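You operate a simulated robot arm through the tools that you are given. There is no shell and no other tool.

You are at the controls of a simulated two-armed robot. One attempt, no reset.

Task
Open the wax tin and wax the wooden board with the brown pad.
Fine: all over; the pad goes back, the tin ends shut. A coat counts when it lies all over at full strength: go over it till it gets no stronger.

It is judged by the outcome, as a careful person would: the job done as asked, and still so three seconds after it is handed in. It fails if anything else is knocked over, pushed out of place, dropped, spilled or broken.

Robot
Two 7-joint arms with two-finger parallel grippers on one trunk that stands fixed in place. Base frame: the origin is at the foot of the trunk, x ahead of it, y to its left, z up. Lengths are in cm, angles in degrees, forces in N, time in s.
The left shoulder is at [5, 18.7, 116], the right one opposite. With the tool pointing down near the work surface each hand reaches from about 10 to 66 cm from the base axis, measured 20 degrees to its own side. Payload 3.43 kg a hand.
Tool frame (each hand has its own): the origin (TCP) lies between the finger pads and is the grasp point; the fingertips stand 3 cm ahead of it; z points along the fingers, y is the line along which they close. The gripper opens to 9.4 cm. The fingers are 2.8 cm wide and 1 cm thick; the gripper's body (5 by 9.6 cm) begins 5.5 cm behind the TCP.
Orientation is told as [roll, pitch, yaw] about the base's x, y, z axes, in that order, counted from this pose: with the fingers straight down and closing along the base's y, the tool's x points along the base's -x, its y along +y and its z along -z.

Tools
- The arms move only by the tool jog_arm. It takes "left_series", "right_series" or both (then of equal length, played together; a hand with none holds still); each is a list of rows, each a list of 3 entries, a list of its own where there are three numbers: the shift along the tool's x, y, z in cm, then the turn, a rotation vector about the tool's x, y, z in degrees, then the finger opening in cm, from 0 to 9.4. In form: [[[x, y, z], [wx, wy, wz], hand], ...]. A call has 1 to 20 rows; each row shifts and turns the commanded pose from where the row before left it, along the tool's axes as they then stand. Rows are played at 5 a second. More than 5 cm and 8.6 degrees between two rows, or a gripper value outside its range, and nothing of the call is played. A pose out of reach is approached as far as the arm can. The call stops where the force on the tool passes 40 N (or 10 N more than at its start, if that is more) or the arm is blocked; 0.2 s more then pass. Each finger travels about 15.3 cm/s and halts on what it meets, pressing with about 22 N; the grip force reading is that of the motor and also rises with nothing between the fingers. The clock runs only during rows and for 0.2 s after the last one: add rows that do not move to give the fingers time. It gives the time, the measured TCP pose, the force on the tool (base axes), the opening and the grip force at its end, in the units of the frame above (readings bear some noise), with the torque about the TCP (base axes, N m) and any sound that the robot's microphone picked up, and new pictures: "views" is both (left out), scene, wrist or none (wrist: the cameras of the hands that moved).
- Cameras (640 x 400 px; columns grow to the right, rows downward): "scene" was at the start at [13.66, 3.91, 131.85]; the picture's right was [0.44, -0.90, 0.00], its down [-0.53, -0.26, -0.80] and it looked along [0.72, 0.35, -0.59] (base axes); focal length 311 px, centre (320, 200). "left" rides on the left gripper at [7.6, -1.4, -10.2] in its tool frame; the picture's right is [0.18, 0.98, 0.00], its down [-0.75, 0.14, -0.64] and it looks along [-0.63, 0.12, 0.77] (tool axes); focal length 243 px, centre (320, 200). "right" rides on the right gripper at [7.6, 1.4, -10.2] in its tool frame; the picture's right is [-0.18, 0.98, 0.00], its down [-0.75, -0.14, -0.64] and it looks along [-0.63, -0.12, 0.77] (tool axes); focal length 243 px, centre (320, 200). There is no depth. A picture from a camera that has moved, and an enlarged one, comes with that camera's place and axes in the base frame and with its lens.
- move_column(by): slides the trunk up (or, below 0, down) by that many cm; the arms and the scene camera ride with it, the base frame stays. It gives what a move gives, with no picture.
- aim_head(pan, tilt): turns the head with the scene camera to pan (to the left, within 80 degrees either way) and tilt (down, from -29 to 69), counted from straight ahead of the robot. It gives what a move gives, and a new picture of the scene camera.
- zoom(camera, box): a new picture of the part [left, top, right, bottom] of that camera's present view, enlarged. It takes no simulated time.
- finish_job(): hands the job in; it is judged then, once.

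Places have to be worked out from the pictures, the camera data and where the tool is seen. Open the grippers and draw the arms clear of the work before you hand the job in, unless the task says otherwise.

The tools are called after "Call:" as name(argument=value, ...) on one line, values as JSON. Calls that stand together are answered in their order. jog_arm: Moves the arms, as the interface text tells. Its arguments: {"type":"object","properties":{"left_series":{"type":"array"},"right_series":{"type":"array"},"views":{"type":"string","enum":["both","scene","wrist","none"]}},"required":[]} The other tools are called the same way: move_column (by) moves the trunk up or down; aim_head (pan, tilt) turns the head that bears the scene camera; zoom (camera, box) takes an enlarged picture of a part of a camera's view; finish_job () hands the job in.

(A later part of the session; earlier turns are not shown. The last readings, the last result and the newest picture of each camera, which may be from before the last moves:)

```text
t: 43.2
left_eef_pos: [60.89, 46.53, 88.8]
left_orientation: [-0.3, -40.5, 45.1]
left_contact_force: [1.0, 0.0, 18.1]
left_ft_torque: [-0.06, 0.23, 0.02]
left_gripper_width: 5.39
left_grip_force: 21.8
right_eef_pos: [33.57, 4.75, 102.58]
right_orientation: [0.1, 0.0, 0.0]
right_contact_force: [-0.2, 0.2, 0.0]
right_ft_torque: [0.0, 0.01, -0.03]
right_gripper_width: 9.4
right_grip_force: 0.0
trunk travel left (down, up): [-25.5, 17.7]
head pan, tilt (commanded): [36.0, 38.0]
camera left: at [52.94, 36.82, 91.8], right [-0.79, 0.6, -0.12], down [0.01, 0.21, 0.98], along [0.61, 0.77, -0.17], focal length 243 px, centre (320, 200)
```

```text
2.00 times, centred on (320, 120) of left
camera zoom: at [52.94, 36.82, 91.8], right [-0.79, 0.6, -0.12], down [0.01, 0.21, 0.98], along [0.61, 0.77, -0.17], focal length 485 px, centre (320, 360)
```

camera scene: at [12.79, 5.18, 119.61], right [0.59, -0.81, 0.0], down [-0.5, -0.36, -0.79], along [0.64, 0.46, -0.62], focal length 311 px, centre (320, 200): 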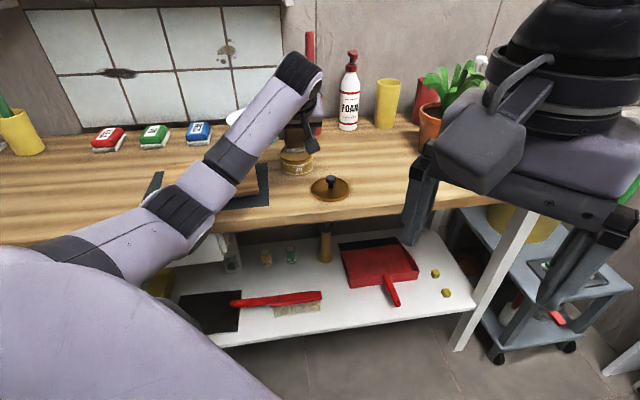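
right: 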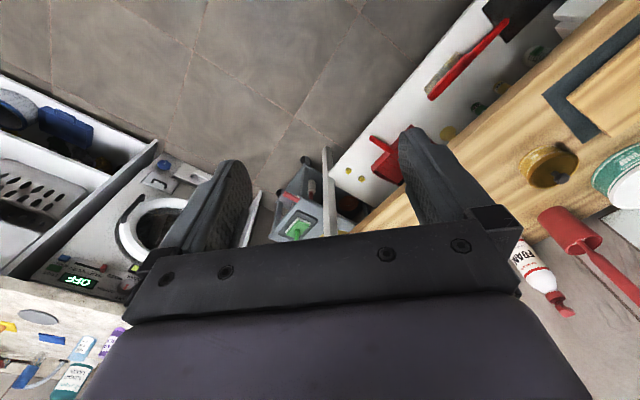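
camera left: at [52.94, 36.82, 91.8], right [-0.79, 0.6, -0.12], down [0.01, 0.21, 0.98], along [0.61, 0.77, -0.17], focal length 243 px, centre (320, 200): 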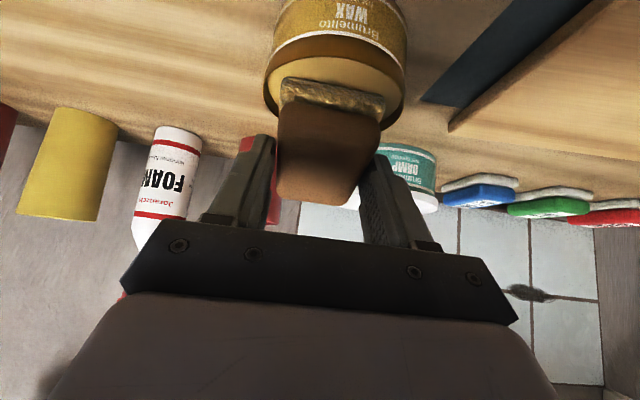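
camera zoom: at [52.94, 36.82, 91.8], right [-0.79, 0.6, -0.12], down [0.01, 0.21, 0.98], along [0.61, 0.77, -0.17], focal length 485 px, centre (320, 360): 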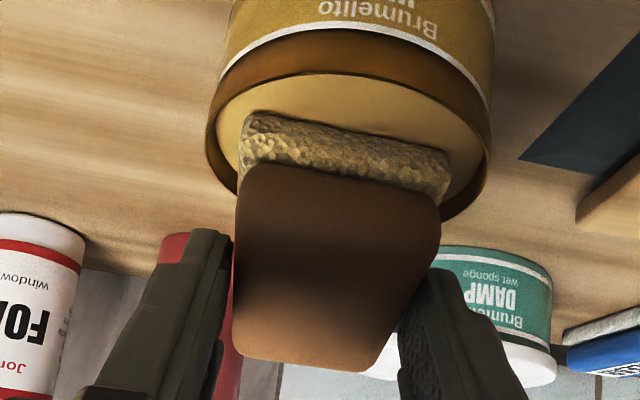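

Contact (18 N), and the fleece has turned golden, so it has taken up wax. I'll lift straight out and look at it.

Call:
jog_arm(left_series=[[[-0.193, 0, -0.23], [0, 0, 0], 3], [[-0.32, 0, -0.383], [0, 0, 0], 3], [[-0.643, 0, -0.766], [0, 0, 0], 3], [[-0.643, 0, -0.766], [0, 0, 0], 3], [[-0.643, 0, -0.766], [0, 0, 0], 3], [[-0.643, 0, -0.766], [0, 0, 0], 3], [[0, 0, 0], [0, 0, 0], 3]])

Call:
zoom(camera="left", box=[220, 20, 420, 220])

Call:
zoom(camera="scene", box=[250, 60, 410, 200])

```text
t: 44.8
left_eef_pos: [60.96, 46.62, 93.21]
left_orientation: [0.1, -40.0, 44.9]
left_contact_force: [0.4, -0.1, -0.8]
left_ft_torque: [-0.01, 0.0, -0.02]
left_gripper_width: 5.38
left_grip_force: 22.4
right_eef_pos: [33.71, 4.79, 102.47]
right_orientation: [-0.1, 0.1, 0.0]
right_contact_force: [0.8, -0.2, 1.2]
right_ft_torque: [-0.04, 0.0, -0.02]
right_gripper_width: 9.39
right_grip_force: 0.0
trunk travel left (down, up): [-25.5, 17.7]
head pan, tilt (commanded): [36.0, 38.0]
camera scene: at [12.79, 5.18, 119.61], right [0.59, -0.81, 0.0], down [-0.5, -0.36, -0.79], along [0.64, 0.46, -0.62], focal length 311 px, centre (320, 200)
camera left: at [52.96, 36.82, 96.37], right [-0.79, 0.6, -0.12], down [0.02, 0.22, 0.98], along [0.61, 0.77, -0.18], focal length 243 px, centre (320, 200)
```

scene: 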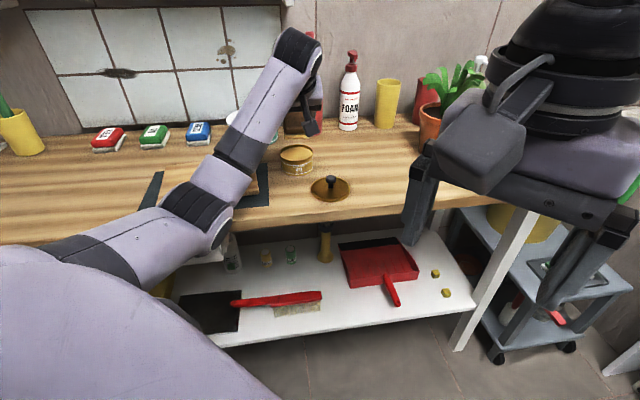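
left: 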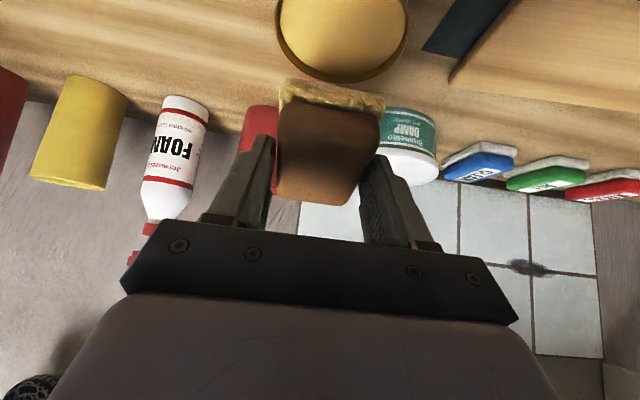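

```text
2.00 times, centred on (320, 120) of left
camera zoom: at [52.96, 36.82, 96.37], right [-0.79, 0.6, -0.12], down [0.02, 0.22, 0.98], along [0.61, 0.77, -0.18], focal length 485 px, centre (320, 360)
```

zoom: 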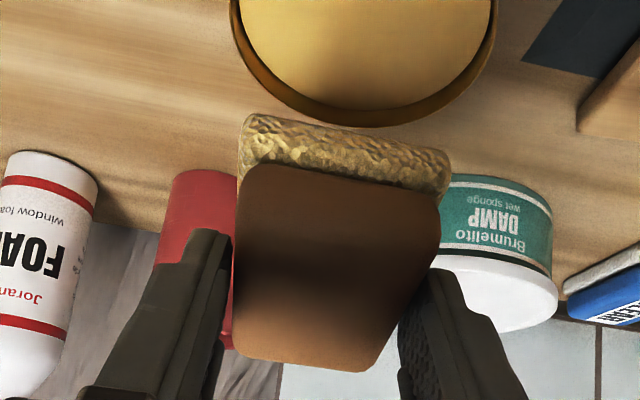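

```text
2.86 times, centred on (330, 130) of scene
camera zoom: at [12.79, 5.18, 119.61], right [0.59, -0.81, 0.0], down [-0.5, -0.36, -0.79], along [0.64, 0.46, -0.62], focal length 887 px, centre (291, 400)
```

zoom: 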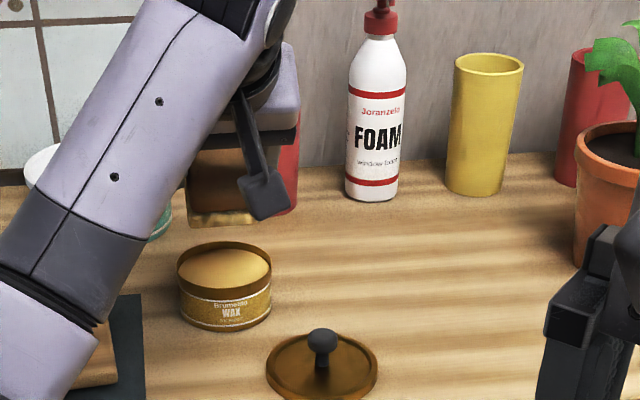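

The pad is loaded and hasn't slipped in the grip. I'll level it again (tilt back to 20°) and carry it high past the board to its left side, leaving the board clear to measure.

Call:
jog_arm(left_series=[[[0, 0, 0], [0, 6.67, 0], 3], [[0, 0, 0], [0, 6.67, 0], 3], [[0, 0, 0], [0, 6.66, 0], 3], [[0.63, 3.56, -0.229], [0, 0, 0], 3], [[0.63, 3.56, -0.229], [0, 0, 0], 3], [[0.63, 3.56, -0.229], [0, 0, 0], 3], [[0.63, 3.56, -0.229], [0, 0, 0], 3], [[0.63, 3.56, -0.229], [0, 0, 0], 3], [[0.63, 3.56, -0.229], [0, 0, 0], 3], [[0.63, 3.56, -0.229], [0, 0, 0], 3], [[0.63, 3.56, -0.229], [0, 0, 0], 3], [[0.63, 3.56, -0.229], [0, 0, 0], 3], [[0, 0, 0], [0, 0, 0], 3]])

Call:
aim_head(pan=42, tilt=40)

Call:
zoom(camera="scene", box=[150, 110, 342, 230])

Call:
zoom(camera="left", box=[0, 0, 320, 200])

```text
t: 47.6
left_eef_pos: [33.84, 64.82, 93.03]
left_orientation: [0.0, -20.1, 45.0]
left_contact_force: [0.7, -0.4, -0.4]
left_ft_torque: [0.01, -0.03, -0.01]
left_gripper_width: 5.39
left_grip_force: 21.7
right_eef_pos: [33.75, 4.85, 102.39]
right_orientation: [0.0, -0.1, -0.1]
right_contact_force: [0.6, 0.0, -0.9]
right_ft_torque: [0.0, 0.03, -0.03]
right_gripper_width: 9.39
right_grip_force: 0.1
trunk travel left (down, up): [-25.5, 17.7]
head pan, tilt (commanded): [36.0, 38.0]
camera scene: at [12.77, 5.19, 119.62], right [0.59, -0.81, 0.0], down [-0.5, -0.36, -0.79], along [0.64, 0.46, -0.62], focal length 311 px, centre (320, 200)
camera left: at [27.15, 56.43, 100.12], right [-0.82, 0.57, -0.06], down [0.25, 0.44, 0.86], along [0.52, 0.69, -0.5], focal length 243 px, centre (320, 200)
```

scene: 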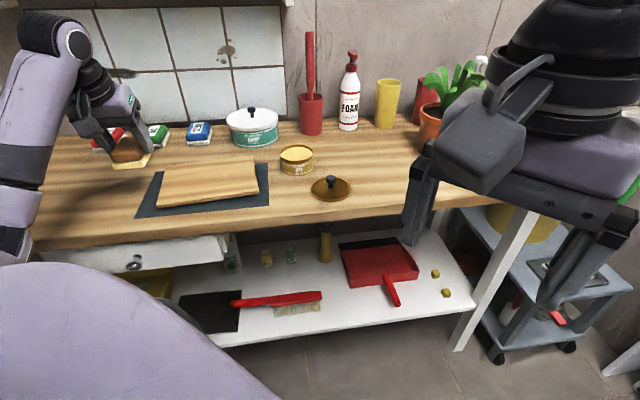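
left: 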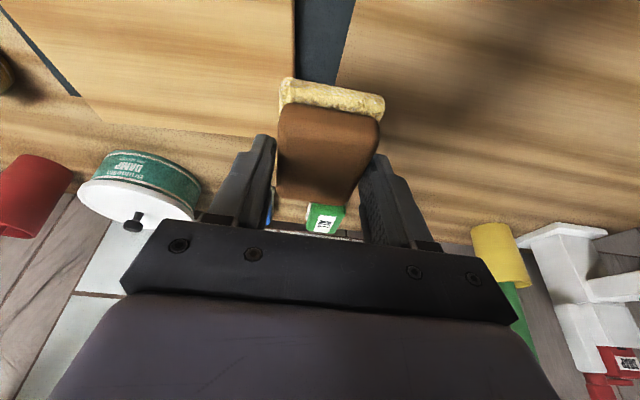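

```text
t: 48.2
left_eef_pos: [33.86, 64.92, 93.0]
left_orientation: [0.0, -20.0, 44.9]
left_contact_force: [-0.6, -0.6, -1.0]
left_ft_torque: [0.01, -0.01, -0.02]
left_gripper_width: 5.43
left_grip_force: 22.0
right_eef_pos: [33.74, 4.89, 102.43]
right_orientation: [0.1, 0.0, 0.0]
right_contact_force: [-0.2, 0.6, 0.6]
right_ft_torque: [0.01, -0.02, 0.03]
right_gripper_width: 9.41
right_grip_force: 0.1
trunk travel left (down, up): [-25.5, 17.7]
head pan, tilt (commanded): [42.0, 40.0]
camera scene: at [12.12, 5.8, 119.32], right [0.67, -0.74, 0.0], down [-0.48, -0.43, -0.77], along [0.57, 0.51, -0.64], focal length 311 px, centre (320, 200)
```

scene: 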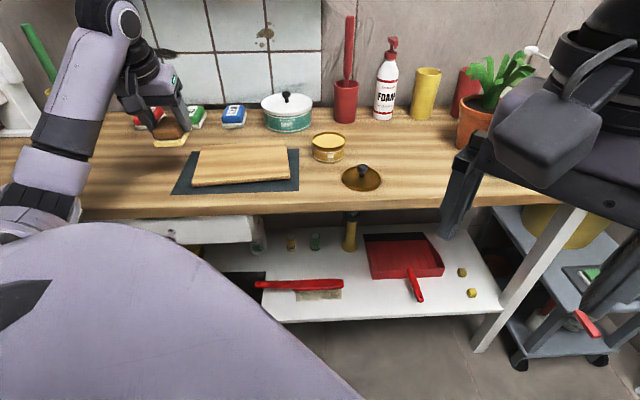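

```text
3.33 times, centred on (246, 170) of scene
camera zoom: at [12.12, 5.8, 119.32], right [0.67, -0.74, 0.0], down [-0.48, -0.43, -0.77], along [0.57, 0.51, -0.64], focal length 1035 px, centre (567, 300)
```

zoom: 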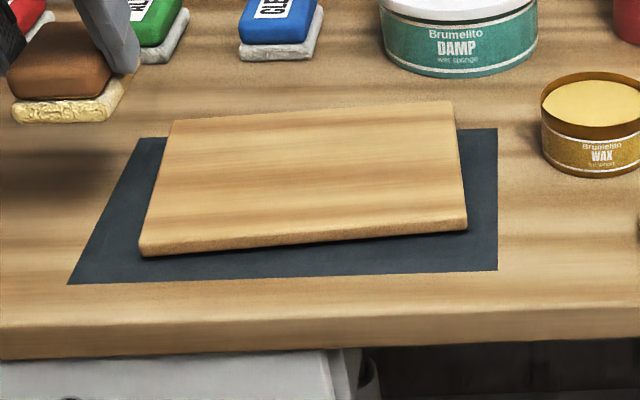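

```text
2.00 times, centred on (160, 100) of left
camera zoom: at [27.21, 56.4, 100.1], right [-0.82, 0.57, -0.06], down [0.25, 0.45, 0.86], along [0.52, 0.69, -0.5], focal length 485 px, centre (640, 400)
```

zoom: 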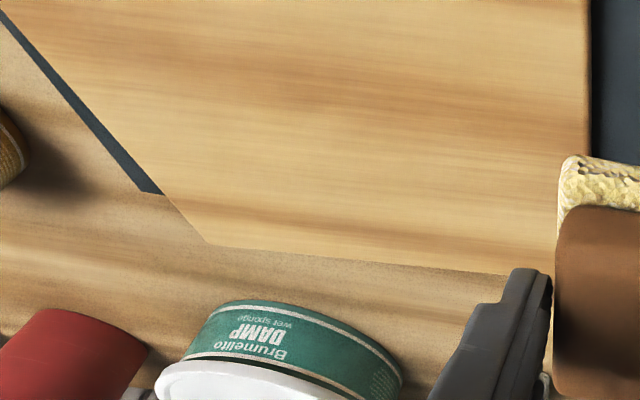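

Refined board: top z≈81.7, about 19.6 × 15 cm, centre (a=-9.5, b=72.2), turned 4.5° from the bench axis. I'll yaw the pad 4.5° to match, move over the near-left corner and descend to just above the board.

Call:
jog_arm(left_series=[[[0, 0, 0], [0, 0, 0], 3], [[0, 0, 0], [-1.54, 0, -4.23], 3], [[1.69, -2.5, -0.61], [0, 0, 0], 3], [[1.69, -2.5, -0.61], [0, 0, 0], 3], [[0, 0, 0], [0, 0, 0], 3]], views="wrist")

```text
t: 49.4
left_eef_pos: [35.43, 58.91, 93.11]
left_orientation: [0.0, -20.0, 49.5]
left_contact_force: [0.1, -0.7, -0.1]
left_ft_torque: [0.01, 0.01, -0.01]
left_gripper_width: 5.37
left_grip_force: 21.8
right_eef_pos: [33.8, 4.76, 102.33]
right_orientation: [0.0, 0.0, -0.1]
right_contact_force: [-0.6, -0.4, 0.1]
right_ft_torque: [-0.03, 0.0, 0.02]
right_gripper_width: 9.41
right_grip_force: 0.1
trunk travel left (down, up): [-25.5, 17.7]
head pan, tilt (commanded): [42.0, 40.0]
camera left: at [29.44, 49.88, 100.38], right [-0.86, 0.51, -0.06], down [0.21, 0.46, 0.86], along [0.47, 0.73, -0.5], focal length 243 px, centre (320, 200)
```

left: 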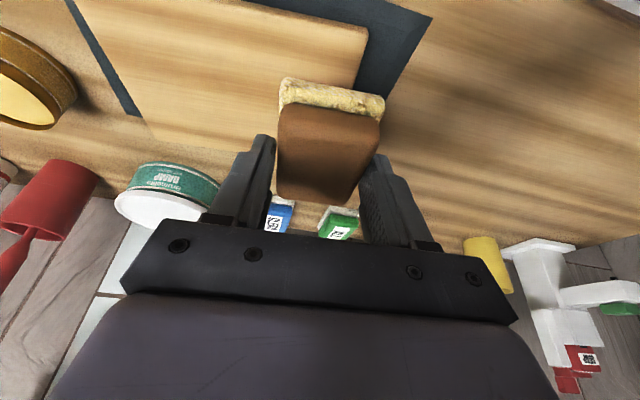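

The orientation is [0, -20, 49.5], and the near-left board corner measures (32.0, 58.4) as expected. Lowering to just above the board.

Call:
jog_arm(left_series=[[[0.684, 0, 1.88], [0, 0, 0], 3], [[0.684, 0, 1.88], [0, 0, 0], 3], [[0.684, 0, 1.88], [0, 0, 0], 3], [[0, 0, 0], [0, 0, 0], 3], [[0, 0, 0], [0, 0, 0], 3]], views="both")

Call:
zoom(camera="scene", box=[150, 110, 342, 230])

Call:
zoom(camera="left", box=[220, 20, 420, 220])

```text
t: 50.6
left_eef_pos: [35.45, 58.93, 87.04]
left_orientation: [0.0, -20.0, 49.5]
left_contact_force: [0.3, -0.6, 0.3]
left_ft_torque: [0.0, -0.03, -0.01]
left_gripper_width: 5.4
left_grip_force: 22.0
right_eef_pos: [33.87, 4.67, 102.43]
right_orientation: [0.0, 0.0, 0.0]
right_contact_force: [-0.3, 0.0, 0.1]
right_ft_torque: [-0.02, -0.02, 0.02]
right_gripper_width: 9.41
right_grip_force: 0.1
trunk travel left (down, up): [-25.5, 17.7]
head pan, tilt (commanded): [42.0, 40.0]
camera scene: at [12.12, 5.8, 119.32], right [0.67, -0.74, 0.0], down [-0.48, -0.43, -0.77], along [0.57, 0.51, -0.64], focal length 311 px, centre (320, 200)
camera left: at [29.42, 49.98, 94.25], right [-0.86, 0.51, -0.06], down [0.21, 0.46, 0.86], along [0.47, 0.73, -0.5], focal length 243 px, centre (320, 200)
```

scene: 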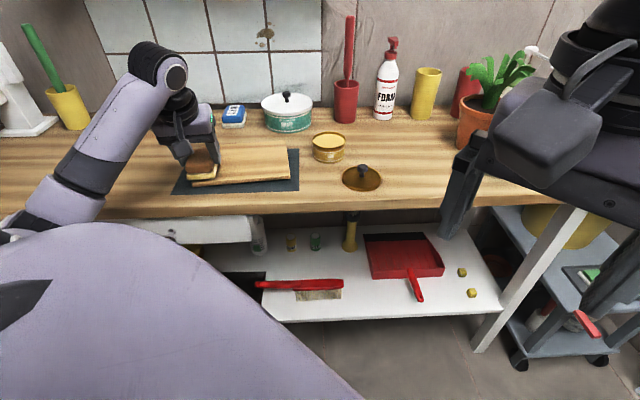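
left: 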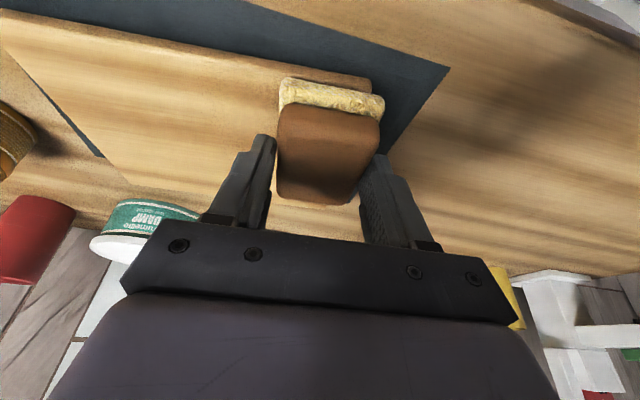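

```text
3.33 times, centred on (246, 170) of scene
camera zoom: at [12.12, 5.8, 119.32], right [0.67, -0.74, 0.0], down [-0.48, -0.43, -0.77], along [0.57, 0.51, -0.64], focal length 1035 px, centre (567, 300)
```

zoom: 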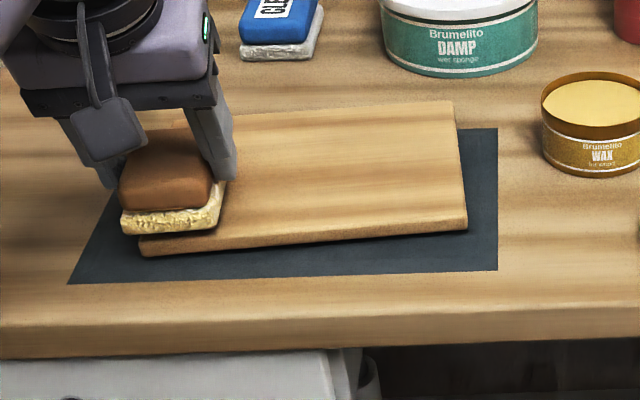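

```text
2.00 times, centred on (320, 120) of left
camera zoom: at [29.42, 49.98, 94.25], right [-0.86, 0.51, -0.06], down [0.21, 0.46, 0.86], along [0.47, 0.73, -0.5], focal length 485 px, centre (320, 360)
```

zoom: 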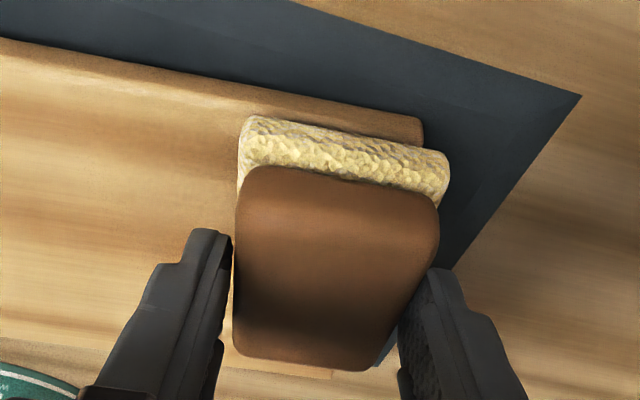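

The pad is in place with its near edge about level with the board's near edge. I'll nudge 0.3 cm nearer and lower in small steps until light contact.

Call:
jog_arm(left_series=[[[0.28, 0, -0.1], [0, 0, 0], 3], [[0.137, 0, 0.376], [0, 0, 0], 3], [[0.068, 0, 0.188], [0, 0, 0], 3], [[0.068, 0, 0.188], [0, 0, 0], 3], [[0, 0, 0], [0, 0, 0], 3]], views="wrist")

```text
t: 51.8
left_eef_pos: [35.3, 58.73, 86.2]
left_orientation: [0.1, -20.1, 49.5]
left_contact_force: [-0.4, -0.5, 2.5]
left_ft_torque: [0.1, -0.03, 0.01]
left_gripper_width: 5.4
left_grip_force: 22.4
right_eef_pos: [33.77, 4.85, 102.37]
right_orientation: [0.0, 0.0, 0.0]
right_contact_force: [0.0, -0.2, 0.2]
right_ft_torque: [-0.02, -0.04, -0.02]
right_gripper_width: 9.39
right_grip_force: 0.1
trunk travel left (down, up): [-25.5, 17.7]
head pan, tilt (commanded): [42.0, 40.0]
camera left: at [29.31, 49.8, 93.46], right [-0.86, 0.51, -0.06], down [0.21, 0.46, 0.86], along [0.47, 0.73, -0.5], focal length 243 px, centre (320, 200)
```

left: 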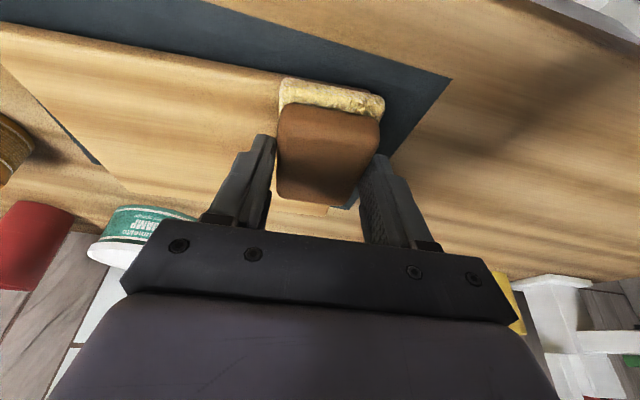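

Light contact (2.5 N) at z≈86.2. I'll press a touch more and make the first slow stroke along the board's near edge to the right.

Call:
jog_arm(left_series=[[[0.034, 0, 0.094], [0, 0, 0], 3], [[0, -1.4, 0], [0, 0, 0], 3], [[0, -1.4, 0], [0, 0, 0], 3], [[0, -1.4, 0], [0, 0, 0], 3], [[0, -1.4, 0], [0, 0, 0], 3], [[0, 0, 0], [0, 0, 0], 3]])

Call:
zoom(camera="scene", box=[150, 110, 342, 230])

```text
t: 53.2
left_eef_pos: [39.5, 55.07, 86.33]
left_orientation: [-0.1, -19.9, 49.5]
left_contact_force: [-4.2, 3.4, 11.4]
left_ft_torque: [0.2, 0.14, 0.11]
left_gripper_width: 5.36
left_grip_force: 21.8
right_eef_pos: [33.73, 4.75, 102.39]
right_orientation: [0.1, 0.0, 0.0]
right_contact_force: [-0.3, 0.1, -0.1]
right_ft_torque: [0.01, 0.03, 0.01]
right_gripper_width: 9.42
right_grip_force: 0.1
trunk travel left (down, up): [-25.5, 17.7]
head pan, tilt (commanded): [42.0, 40.0]
camera scene: at [12.02, 5.73, 119.34], right [0.67, -0.74, 0.0], down [-0.48, -0.43, -0.77], along [0.57, 0.51, -0.64], focal length 311 px, centre (320, 200)
camera left: at [33.48, 45.97, 93.41], right [-0.86, 0.51, -0.06], down [0.21, 0.46, 0.86], along [0.47, 0.73, -0.5], focal length 243 px, centre (320, 200)
```

scene: 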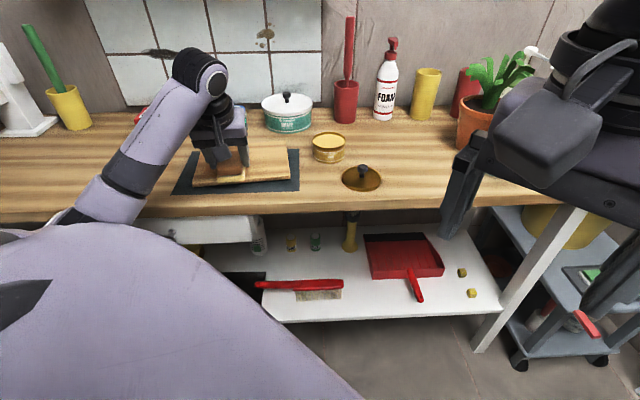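
left: 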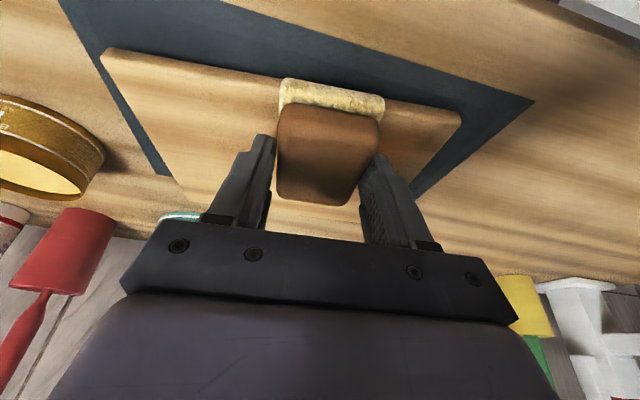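

```text
3.33 times, centred on (246, 170) of scene
camera zoom: at [12.02, 5.73, 119.34], right [0.67, -0.74, 0.0], down [-0.48, -0.43, -0.77], along [0.57, 0.51, -0.64], focal length 1035 px, centre (567, 300)
```

zoom: 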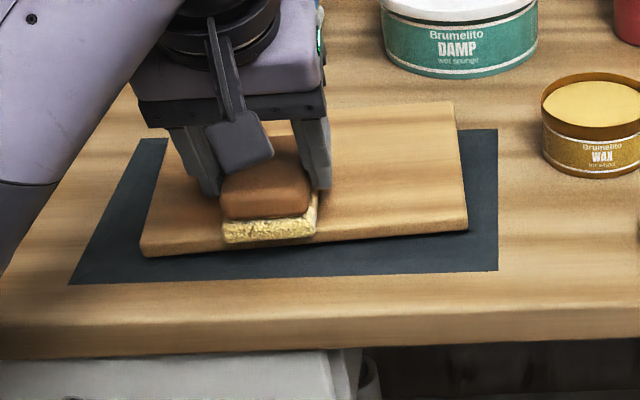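

The wiped strip already looks a shade deeper and the board hasn't moved. The force is 11 N, so I'll ease off a little and finish the stroke to the right end.

Call:
jog_arm(left_series=[[[-0.027, 0, -0.075], [0, 0, 0], 3], [[0, -1.36, 0], [0, 0, 0], 3], [[0, -1.36, 0], [0, 0, 0], 3], [[0, -1.36, 0], [0, 0, 0], 3], [[0, -1.36, 0], [0, 0, 0], 3], [[0, -1.36, 0], [0, 0, 0], 3], [[0, -1.36, 0], [0, 0, 0], 3], [[0, -1.36, 0], [0, 0, 0], 3], [[0, 0, 0], [0, 0, 0], 3]])

Call:
zoom(camera="scene", box=[150, 110, 342, 230])

```text
t: 55.2
left_eef_pos: [46.8, 48.89, 86.43]
left_orientation: [-0.1, -20.0, 49.5]
left_contact_force: [-1.1, -0.6, -0.8]
left_ft_torque: [0.0, 0.03, -0.02]
left_gripper_width: 5.39
left_grip_force: 21.6
right_eef_pos: [33.78, 4.9, 102.29]
right_orientation: [0.0, 0.0, 0.0]
right_contact_force: [1.0, -0.3, 0.0]
right_ft_torque: [0.01, 0.01, -0.03]
right_gripper_width: 9.39
right_grip_force: 0.1
trunk travel left (down, up): [-25.5, 17.7]
head pan, tilt (commanded): [42.0, 40.0]
camera scene: at [12.13, 5.79, 119.31], right [0.67, -0.74, 0.0], down [-0.48, -0.43, -0.77], along [0.57, 0.51, -0.64], focal length 311 px, centre (320, 200)
camera left: at [40.85, 39.83, 93.53], right [-0.86, 0.51, -0.06], down [0.21, 0.46, 0.86], along [0.47, 0.73, -0.5], focal length 243 px, centre (320, 200)
```

scene: 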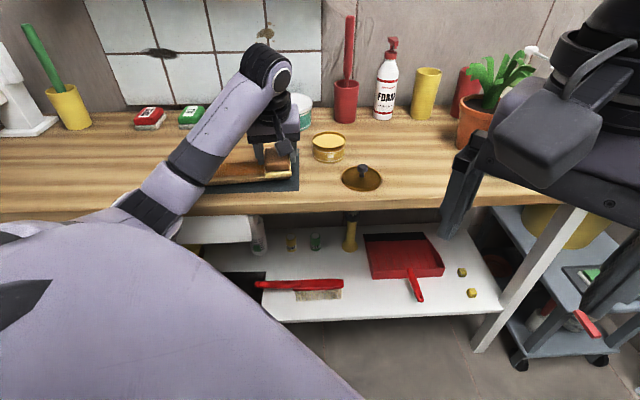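
left: 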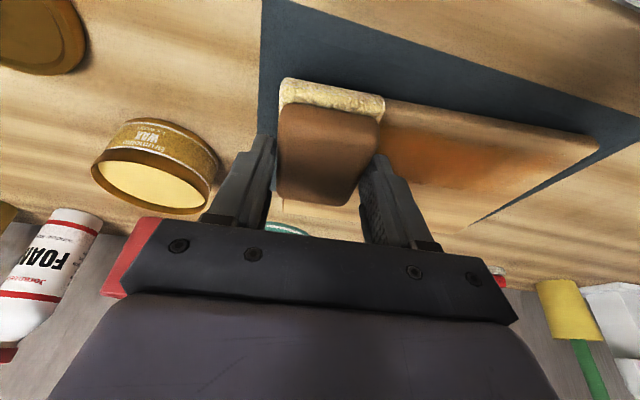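

```text
3.33 times, centred on (246, 170) of scene
camera zoom: at [12.13, 5.79, 119.31], right [0.67, -0.74, 0.0], down [-0.48, -0.43, -0.77], along [0.57, 0.51, -0.64], focal length 1035 px, centre (567, 300)
```

zoom: 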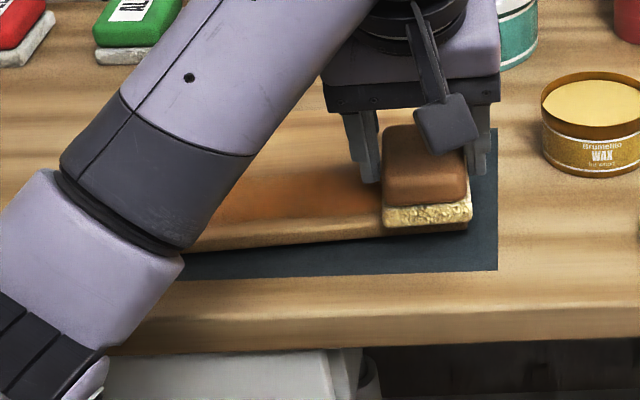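

The wax shows as a warm orange coat. Contact was lost near the right end, so I'll press down slightly there and check the force.

Call:
jog_arm(left_series=[[[0.068, 0, 0.188], [0, 0, 0], 3], [[0, 0, 0], [0, 0, 0], 3]], views="none")

Call:
zoom(camera="left", box=[270, 50, 640, 250])

```text
t: 55.8
left_eef_pos: [46.79, 48.88, 86.36]
left_orientation: [0.0, -20.1, 49.5]
left_contact_force: [-0.1, -1.9, 5.6]
left_ft_torque: [-0.09, 0.16, 0.01]
left_gripper_width: 5.39
left_grip_force: 21.4
right_eef_pos: [33.65, 4.79, 102.42]
right_orientation: [0.0, 0.0, 0.0]
right_contact_force: [-1.0, 0.0, 0.0]
right_ft_torque: [0.0, -0.01, 0.0]
right_gripper_width: 9.42
right_grip_force: 0.1
trunk travel left (down, up): [-25.5, 17.7]
head pan, tilt (commanded): [42.0, 40.0]
```

```text
1.73 times, centred on (455, 150) of left
camera zoom: at [40.82, 39.86, 93.41], right [-0.86, 0.51, -0.06], down [0.21, 0.46, 0.86], along [0.47, 0.73, -0.5], focal length 420 px, centre (86, 286)
```

zoom: 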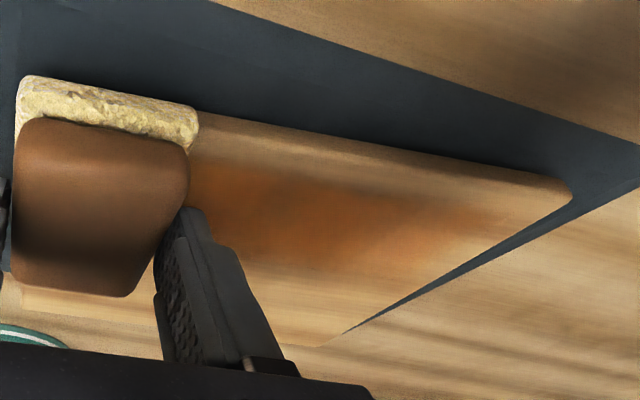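

The coat is strongest along the pad's centre line and fades toward its edges, so I need more overhang at the board's edges. I'll shift 1.5 cm nearer and stroke back to the left.

Call:
jog_arm(left_series=[[[0.705, 0, -0.257], [0, 0, 0], 3], [[0.705, 0, -0.257], [0, 0, 0], 3], [[0, 1.36, 0], [0, 0, 0], 3], [[0, 1.36, 0], [0, 0, 0], 3], [[0, 1.36, 0], [0, 0, 0], 3], [[0, 1.36, 0], [0, 0, 0], 3], [[0, 1.36, 0], [0, 0, 0], 3], [[0, 1.36, 0], [0, 0, 0], 3]], views="wrist")

Call:
zoom(camera="left", box=[80, 20, 480, 220])

```text
t: 57.6
left_eef_pos: [39.48, 53.08, 86.28]
left_orientation: [0.0, -20.1, 49.5]
left_contact_force: [3.8, -2.5, 8.6]
left_ft_torque: [-0.13, -0.09, -0.03]
left_gripper_width: 5.43
left_grip_force: 21.9
right_eef_pos: [33.76, 4.79, 102.34]
right_orientation: [0.1, 0.0, 0.0]
right_contact_force: [0.6, 0.1, 0.8]
right_ft_torque: [0.03, 0.03, 0.0]
right_gripper_width: 9.4
right_grip_force: 0.0
trunk travel left (down, up): [-25.5, 17.7]
head pan, tilt (commanded): [42.0, 40.0]
camera left: at [33.55, 44.03, 93.4], right [-0.86, 0.51, -0.06], down [0.21, 0.46, 0.86], along [0.47, 0.73, -0.5], focal length 243 px, centre (320, 200)
```

left: 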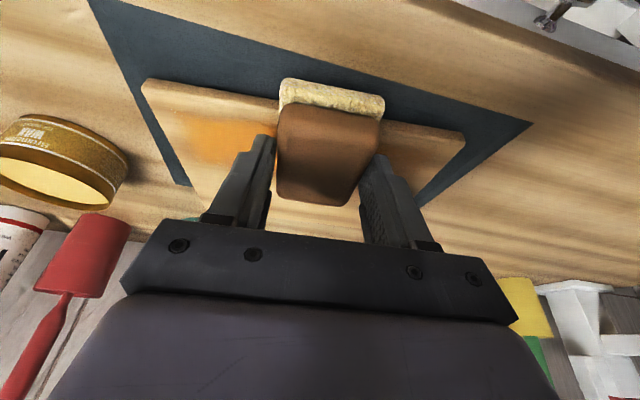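

```text
1.60 times, centred on (280, 120) of left
camera zoom: at [33.55, 44.03, 93.4], right [-0.86, 0.51, -0.06], down [0.21, 0.46, 0.86], along [0.47, 0.73, -0.5], focal length 388 px, centre (384, 328)
```

zoom: 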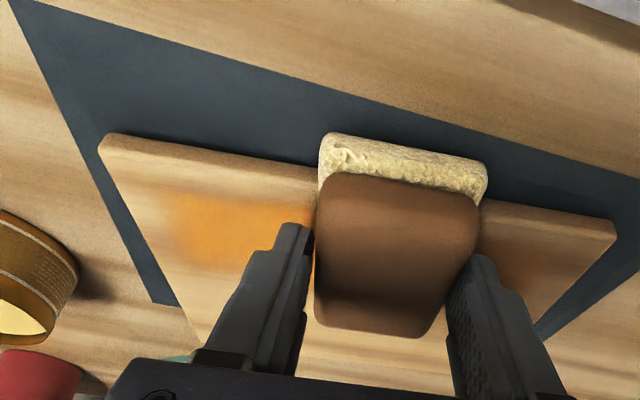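

The orange band seems to span q≈1.6–6.6 of the board's depth. I'll finish this stroke to the left end, then lift and inspect the pattern from above.

Call:
jog_arm(left_series=[[[0, 1.36, 0], [0, 0, 0], 3], [[0, 1.36, 0], [0, 0, 0], 3], [[0, 1.36, 0], [0, 0, 0], 3], [[0, 1.36, 0], [0, 0, 0], 3], [[0, 1.36, 0], [0, 0, 0], 3], [[0, 1.36, 0], [0, 0, 0], 3], [[0, 0, 0], [0, 0, 0], 3]], views="wrist")

Call:
jog_arm(left_series=[[[-0.34, 0, -0.94], [0, 0, 0], 3], [[-0.68, 0, -1.88], [0, 0, 0], 3], [[-0.68, 0, -1.88], [0, 0, 0], 3], [[0, 4, 0], [0, 0, 0], 3], [[0, 4, 0], [0, 0, 0], 3], [[0, 0, 0], [0, 0, 0], 3]], views="both")

Call:
zoom(camera="scene", box=[150, 110, 342, 230])

```text
t: 59.2
left_eef_pos: [33.34, 58.45, 86.24]
left_orientation: [0.1, -20.1, 49.4]
left_contact_force: [4.0, -3.8, 12.1]
left_ft_torque: [-0.2, -0.23, 0.0]
left_gripper_width: 5.36
left_grip_force: 22.1
right_eef_pos: [33.83, 4.63, 102.37]
right_orientation: [0.1, 0.1, 0.0]
right_contact_force: [-0.3, 0.4, 0.0]
right_ft_torque: [0.01, -0.01, -0.02]
right_gripper_width: 9.4
right_grip_force: 0.0
trunk travel left (down, up): [-25.5, 17.7]
head pan, tilt (commanded): [42.0, 40.0]
camera left: at [27.34, 49.37, 93.38], right [-0.86, 0.51, -0.06], down [0.21, 0.46, 0.86], along [0.47, 0.73, -0.5], focal length 243 px, centre (320, 200)
```

left: 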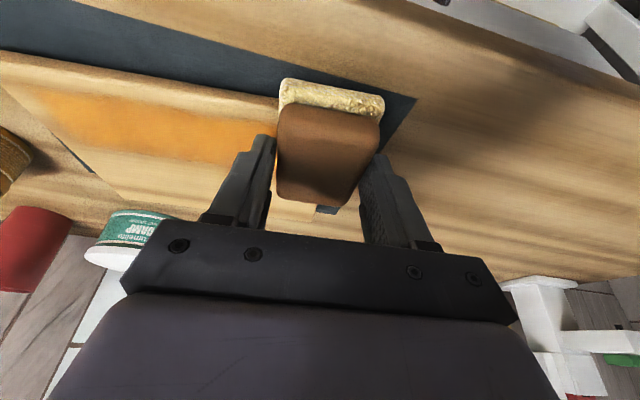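

```text
t: 60.6
left_eef_pos: [27.19, 63.63, 90.98]
left_orientation: [0.0, -20.0, 49.4]
left_contact_force: [-1.2, -0.1, 0.3]
left_ft_torque: [0.0, 0.04, -0.02]
left_gripper_width: 5.39
left_grip_force: 22.4
right_eef_pos: [33.88, 4.91, 102.4]
right_orientation: [0.0, 0.0, 0.1]
right_contact_force: [-0.2, -0.5, 0.5]
right_ft_torque: [-0.02, -0.02, -0.01]
right_gripper_width: 9.39
right_grip_force: 0.1
trunk travel left (down, up): [-25.5, 17.7]
head pan, tilt (commanded): [42.0, 40.0]
camera scene: at [12.11, 5.8, 119.32], right [0.67, -0.74, 0.0], down [-0.48, -0.43, -0.77], along [0.57, 0.51, -0.64], focal length 311 px, centre (320, 200)
camera left: at [21.2, 54.65, 98.13], right [-0.86, 0.51, -0.06], down [0.21, 0.46, 0.86], along [0.47, 0.73, -0.5], focal length 243 px, centre (320, 200)
```

scene: 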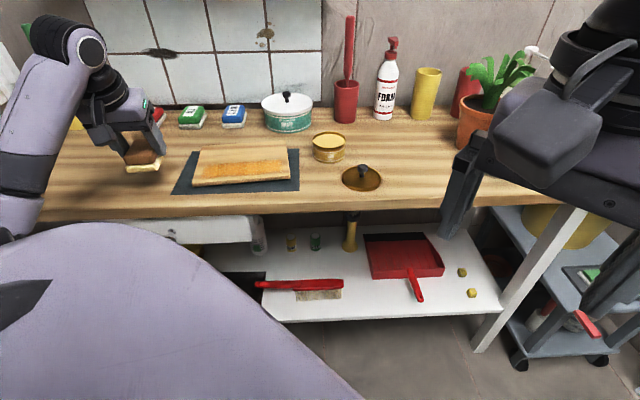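
left: 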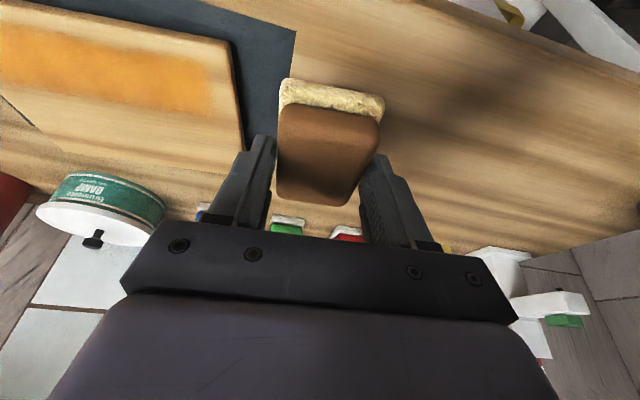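

```text
3.33 times, centred on (246, 170) of scene
camera zoom: at [12.11, 5.8, 119.32], right [0.67, -0.74, 0.0], down [-0.48, -0.43, -0.77], along [0.57, 0.51, -0.64], focal length 1035 px, centre (567, 300)
```

zoom: 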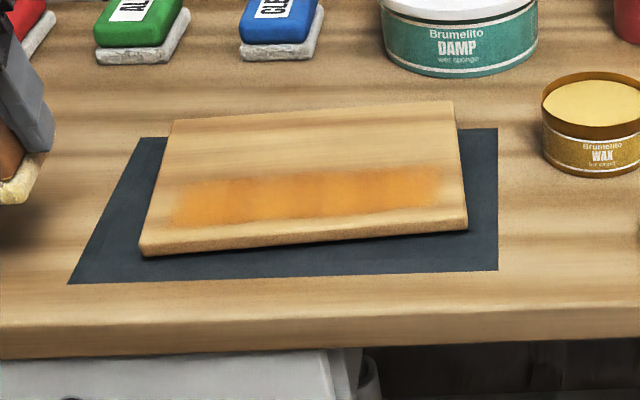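

The band spans roughly p 1.4–18.2 and q 1.9–6.4, but the near margin stayed bare even with the pad overhanging. I'll zoom in to see what its edges look like.

Call:
zoom(camera="scene", box=[185, 140, 249, 190])

Call:
zoom(camera="scene", box=[240, 135, 304, 185])

Call:
zoom(camera="left", box=[0, 0, 280, 175])

```text
8.00 times, centred on (217, 165) of scene
camera zoom: at [12.11, 5.8, 119.32], right [0.67, -0.74, 0.0], down [-0.48, -0.43, -0.77], along [0.57, 0.51, -0.64], focal length 2485 px, centre (1144, 480)
```

zoom: 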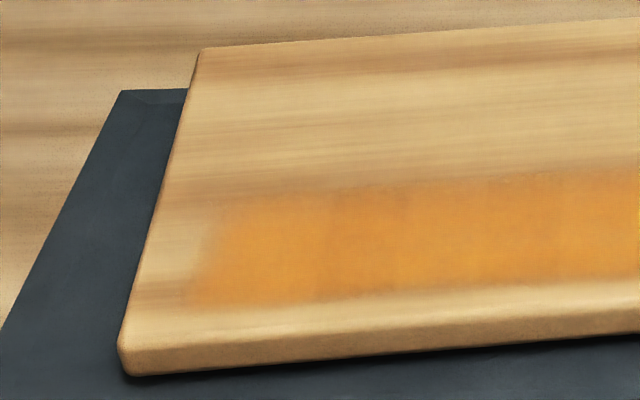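

```text
8.00 times, centred on (272, 160) of scene
camera zoom: at [12.11, 5.8, 119.32], right [0.67, -0.74, 0.0], down [-0.48, -0.43, -0.77], along [0.57, 0.51, -0.64], focal length 2485 px, centre (704, 520)
```

zoom: 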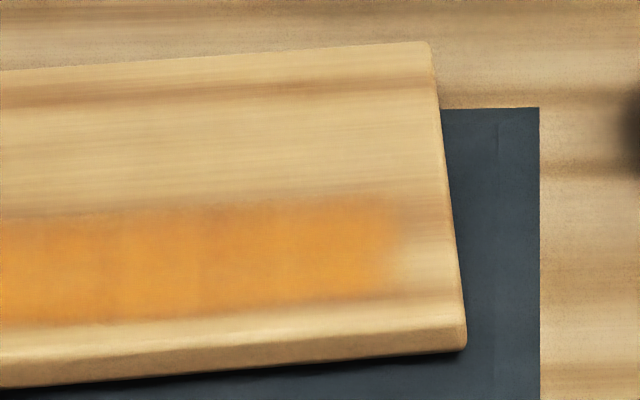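

```text
2.29 times, centred on (140, 88) of left
camera zoom: at [21.2, 54.65, 98.13], right [-0.86, 0.51, -0.06], down [0.21, 0.46, 0.86], along [0.47, 0.73, -0.5], focal length 555 px, centre (731, 457)
```

zoom: 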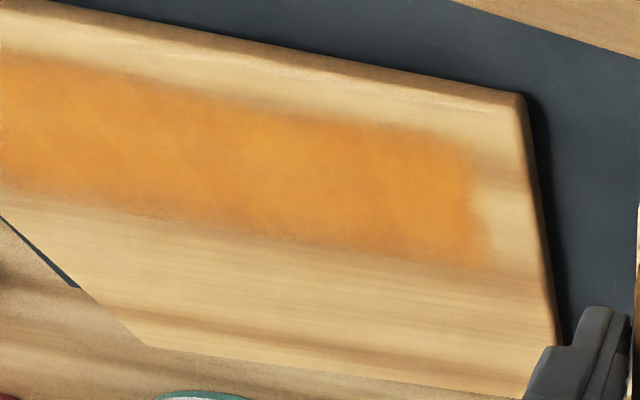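

The bare margin is a uniform 1.5 cm on the left, right and near sides, parallel to the edges, so the visible coat layer seems inset from the edge. I'll carry on with the middle of the board (pad centre q≈8), entering from the left.

Call:
jog_arm(left_series=[[[-2.11, -3.02, 0.77], [0, 0, 0], 3], [[-2.11, -3.02, 0.77], [0, 0, 0], 3], [[-2.11, -3.02, 0.77], [0, 0, 0], 3], [[0.684, 0, 1.88], [0, 0, 0], 3], [[0.684, 0, 1.88], [0, 0, 0], 3], [[0.137, 0, 0.376], [0, 0, 0], 3], [[0.068, 0, 0.188], [0, 0, 0], 3], [[0, 0, 0], [0, 0, 0], 3]], views="both")

```text
t: 62.4
left_eef_pos: [38.45, 62.84, 86.61]
left_orientation: [-0.1, -19.9, 49.5]
left_contact_force: [0.7, 0.2, 0.1]
left_ft_torque: [0.0, 0.01, -0.02]
left_gripper_width: 5.38
left_grip_force: 22.0
right_eef_pos: [33.73, 4.84, 102.44]
right_orientation: [0.0, 0.0, 0.0]
right_contact_force: [0.2, 0.7, -0.3]
right_ft_torque: [0.03, 0.02, -0.04]
right_gripper_width: 9.42
right_grip_force: 0.1
trunk travel left (down, up): [-25.5, 17.7]
head pan, tilt (commanded): [42.0, 40.0]
camera scene: at [12.12, 5.8, 119.32], right [0.67, -0.74, 0.0], down [-0.48, -0.43, -0.77], along [0.57, 0.51, -0.64], focal length 311 px, centre (320, 200)
camera left: at [32.54, 53.82, 93.71], right [-0.86, 0.51, -0.06], down [0.21, 0.46, 0.86], along [0.47, 0.73, -0.5], focal length 243 px, centre (320, 200)
```

scene: 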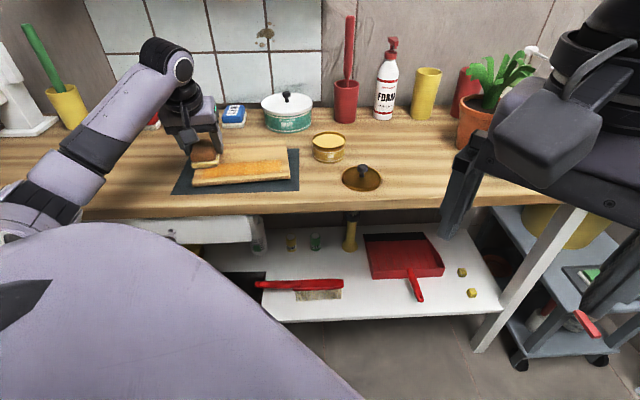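
left: 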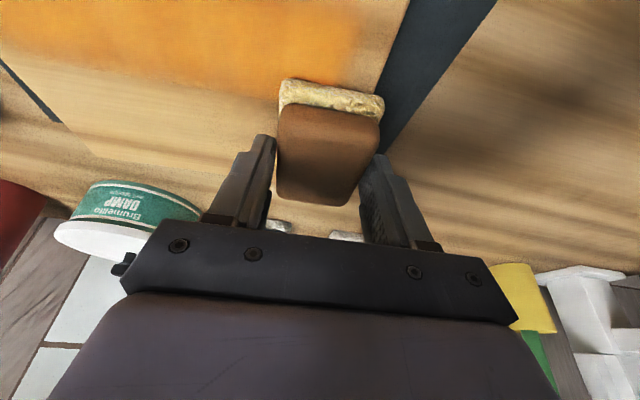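

The pad is over the left-middle, just above the surface. I'll lower to light pressure and stroke right along the middle.

Call:
jog_arm(left_series=[[[0.085, 0, 0.235], [0, 0, 0], 3], [[0.051, 0, 0.141], [0, 0, 0], 3], [[0, -1.4, 0], [0, 0, 0], 3], [[0, -1.4, 0], [0, 0, 0], 3], [[0, -1.4, 0], [0, 0, 0], 3], [[0, -1.4, 0], [0, 0, 0], 3], [[0, -1.4, 0], [0, 0, 0], 3]], views="none")

Call:
jog_arm(left_series=[[[0, -1.4, 0], [0, 0, 0], 3], [[0, -1.4, 0], [0, 0, 0], 3], [[0, -1.4, 0], [0, 0, 0], 3], [[0, -1.4, 0], [0, 0, 0], 3], [[0, -1.4, 0], [0, 0, 0], 3], [[0, -1.4, 0], [0, 0, 0], 3]], views="wrist")

```text
t: 64.0
left_eef_pos: [43.89, 58.12, 86.2]
left_orientation: [-0.2, -20.2, 49.6]
left_contact_force: [-3.2, 3.6, 13.8]
left_ft_torque: [0.16, 0.31, 0.01]
left_gripper_width: 5.4
left_grip_force: 21.6
right_eef_pos: [33.71, 4.82, 102.43]
right_orientation: [0.1, -0.2, 0.0]
right_contact_force: [0.4, -0.3, -0.6]
right_ft_torque: [-0.05, -0.01, -0.02]
right_gripper_width: 9.39
right_grip_force: 0.1
trunk travel left (down, up): [-25.5, 17.7]
head pan, tilt (commanded): [42.0, 40.0]
```

```text
t: 65.4
left_eef_pos: [50.2, 52.81, 86.23]
left_orientation: [-0.1, -20.1, 49.5]
left_contact_force: [-2.9, 2.1, 10.4]
left_ft_torque: [0.02, 0.14, 0.02]
left_gripper_width: 5.4
left_grip_force: 22.5
right_eef_pos: [33.75, 4.75, 102.44]
right_orientation: [0.1, -0.1, 0.0]
right_contact_force: [0.1, -0.2, -0.3]
right_ft_torque: [0.01, 0.0, 0.01]
right_gripper_width: 9.43
right_grip_force: 0.0
trunk travel left (down, up): [-25.5, 17.7]
head pan, tilt (commanded): [42.0, 40.0]
camera left: at [44.24, 43.88, 93.4], right [-0.86, 0.51, -0.06], down [0.21, 0.46, 0.86], along [0.47, 0.73, -0.5], focal length 243 px, centre (320, 200)
```

left: 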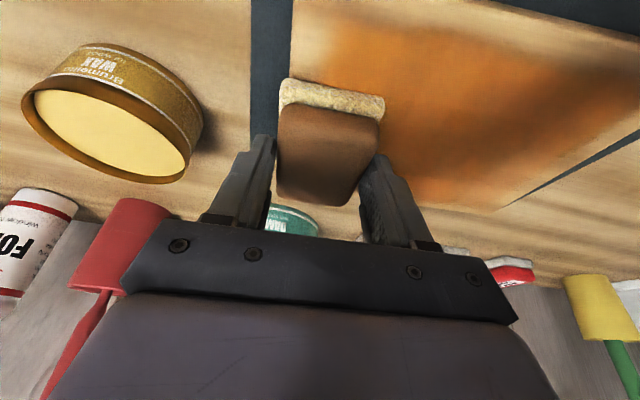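

The middle band is coating well. I'll shift 4 cm deeper to the far band (pad centre q≈12) and stroke back left.

Call:
jog_arm(left_series=[[[-0.02, 0, -0.056], [0, 0, 0], 3], [[-1.253, 0, 0.456], [0, 0, 0], 3], [[-1.253, 0, 0.456], [0, 0, 0], 3], [[-1.253, 0, 0.456], [0, 0, 0], 3], [[0, 1.4, 0], [0, 0, 0], 3], [[0, 1.4, 0], [0, 0, 0], 3], [[0, 1.4, 0], [0, 0, 0], 3], [[0, 1.4, 0], [0, 0, 0], 3], [[0, 1.4, 0], [0, 0, 0], 3]], views="wrist")

Call:
jog_arm(left_series=[[[0, 1.4, 0], [0, 0, 0], 3], [[0, 1.4, 0], [0, 0, 0], 3], [[0, 1.4, 0], [0, 0, 0], 3], [[0, 1.4, 0], [0, 0, 0], 3], [[0, 1.4, 0], [0, 0, 0], 3], [[0, 1.4, 0], [0, 0, 0], 3]], views="both")

Call:
zoom(camera="scene", box=[150, 110, 342, 230])

```text
t: 67.4
left_eef_pos: [47.52, 60.41, 86.31]
left_orientation: [0.1, -20.0, 49.4]
left_contact_force: [1.9, -0.8, 4.2]
left_ft_torque: [-0.02, -0.19, -0.02]
left_gripper_width: 5.39
left_grip_force: 22.0
right_eef_pos: [33.81, 4.82, 102.36]
right_orientation: [-0.1, 0.0, 0.0]
right_contact_force: [0.0, 0.6, 0.4]
right_ft_torque: [0.01, 0.04, -0.03]
right_gripper_width: 9.4
right_grip_force: 0.0
trunk travel left (down, up): [-25.5, 17.7]
head pan, tilt (commanded): [42.0, 40.0]
camera left: at [41.58, 51.47, 93.41], right [-0.86, 0.51, -0.06], down [0.21, 0.46, 0.86], along [0.47, 0.73, -0.5], focal length 243 px, centre (320, 200)
```

left: 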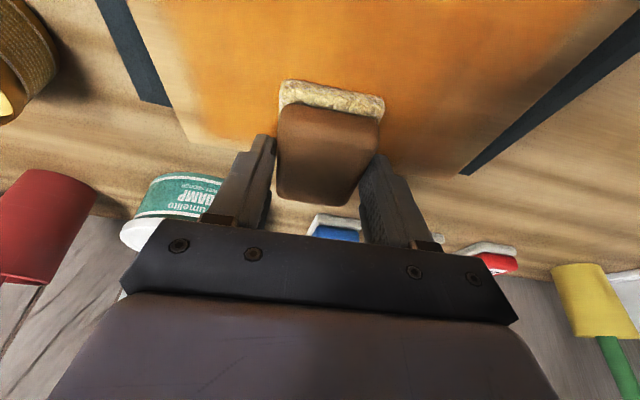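

```text
t: 68.8
left_eef_pos: [41.11, 66.0, 86.2]
left_orientation: [0.0, -20.0, 49.5]
left_contact_force: [0.7, -1.9, 2.7]
left_ft_torque: [-0.02, -0.1, 0.0]
left_gripper_width: 5.39
left_grip_force: 22.7
right_eef_pos: [33.92, 4.91, 102.32]
right_orientation: [0.0, 0.0, 0.0]
right_contact_force: [0.6, 0.4, -0.5]
right_ft_torque: [0.03, -0.01, 0.01]
right_gripper_width: 9.42
right_grip_force: 0.0
trunk travel left (down, up): [-25.5, 17.7]
head pan, tilt (commanded): [42.0, 40.0]
camera scene: at [12.11, 5.76, 119.32], right [0.67, -0.74, 0.0], down [-0.48, -0.43, -0.77], along [0.57, 0.51, -0.64], focal length 311 px, centre (320, 200)
camera left: at [35.06, 57.0, 93.41], right [-0.86, 0.51, -0.06], down [0.21, 0.46, 0.86], along [0.47, 0.73, -0.5], focal length 243 px, centre (320, 200)
```

scene: 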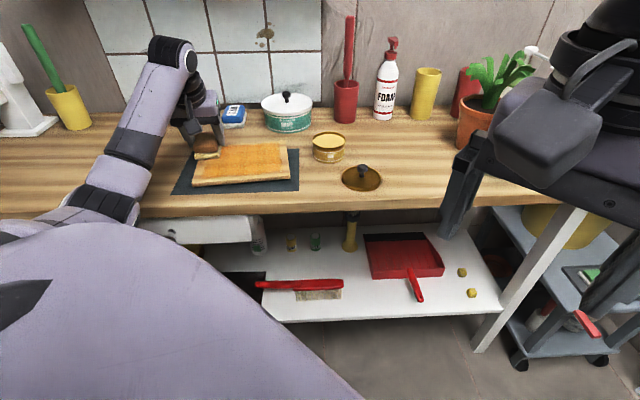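
left: 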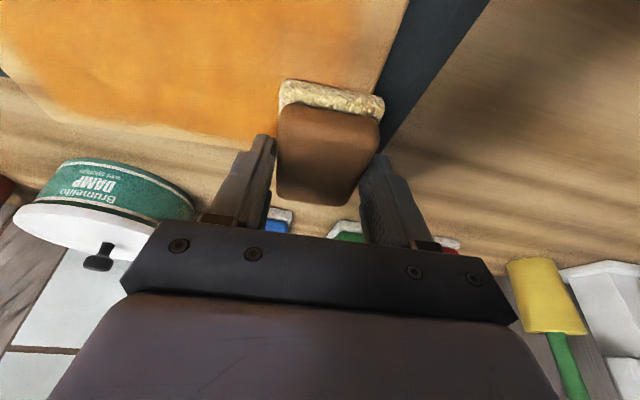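

```text
3.33 times, centred on (246, 170) of scene
camera zoom: at [12.11, 5.76, 119.32], right [0.67, -0.74, 0.0], down [-0.48, -0.43, -0.77], along [0.57, 0.51, -0.64], focal length 1035 px, centre (567, 300)
```

zoom: 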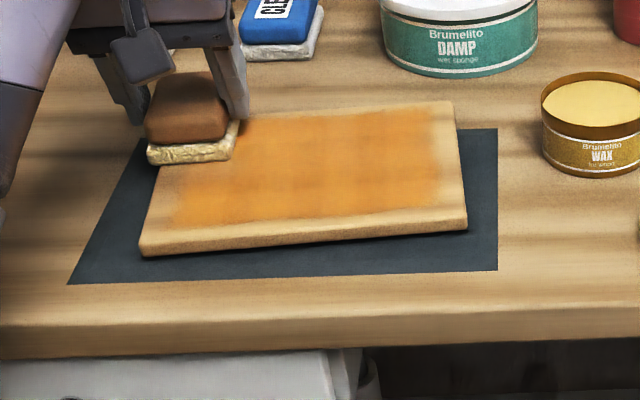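

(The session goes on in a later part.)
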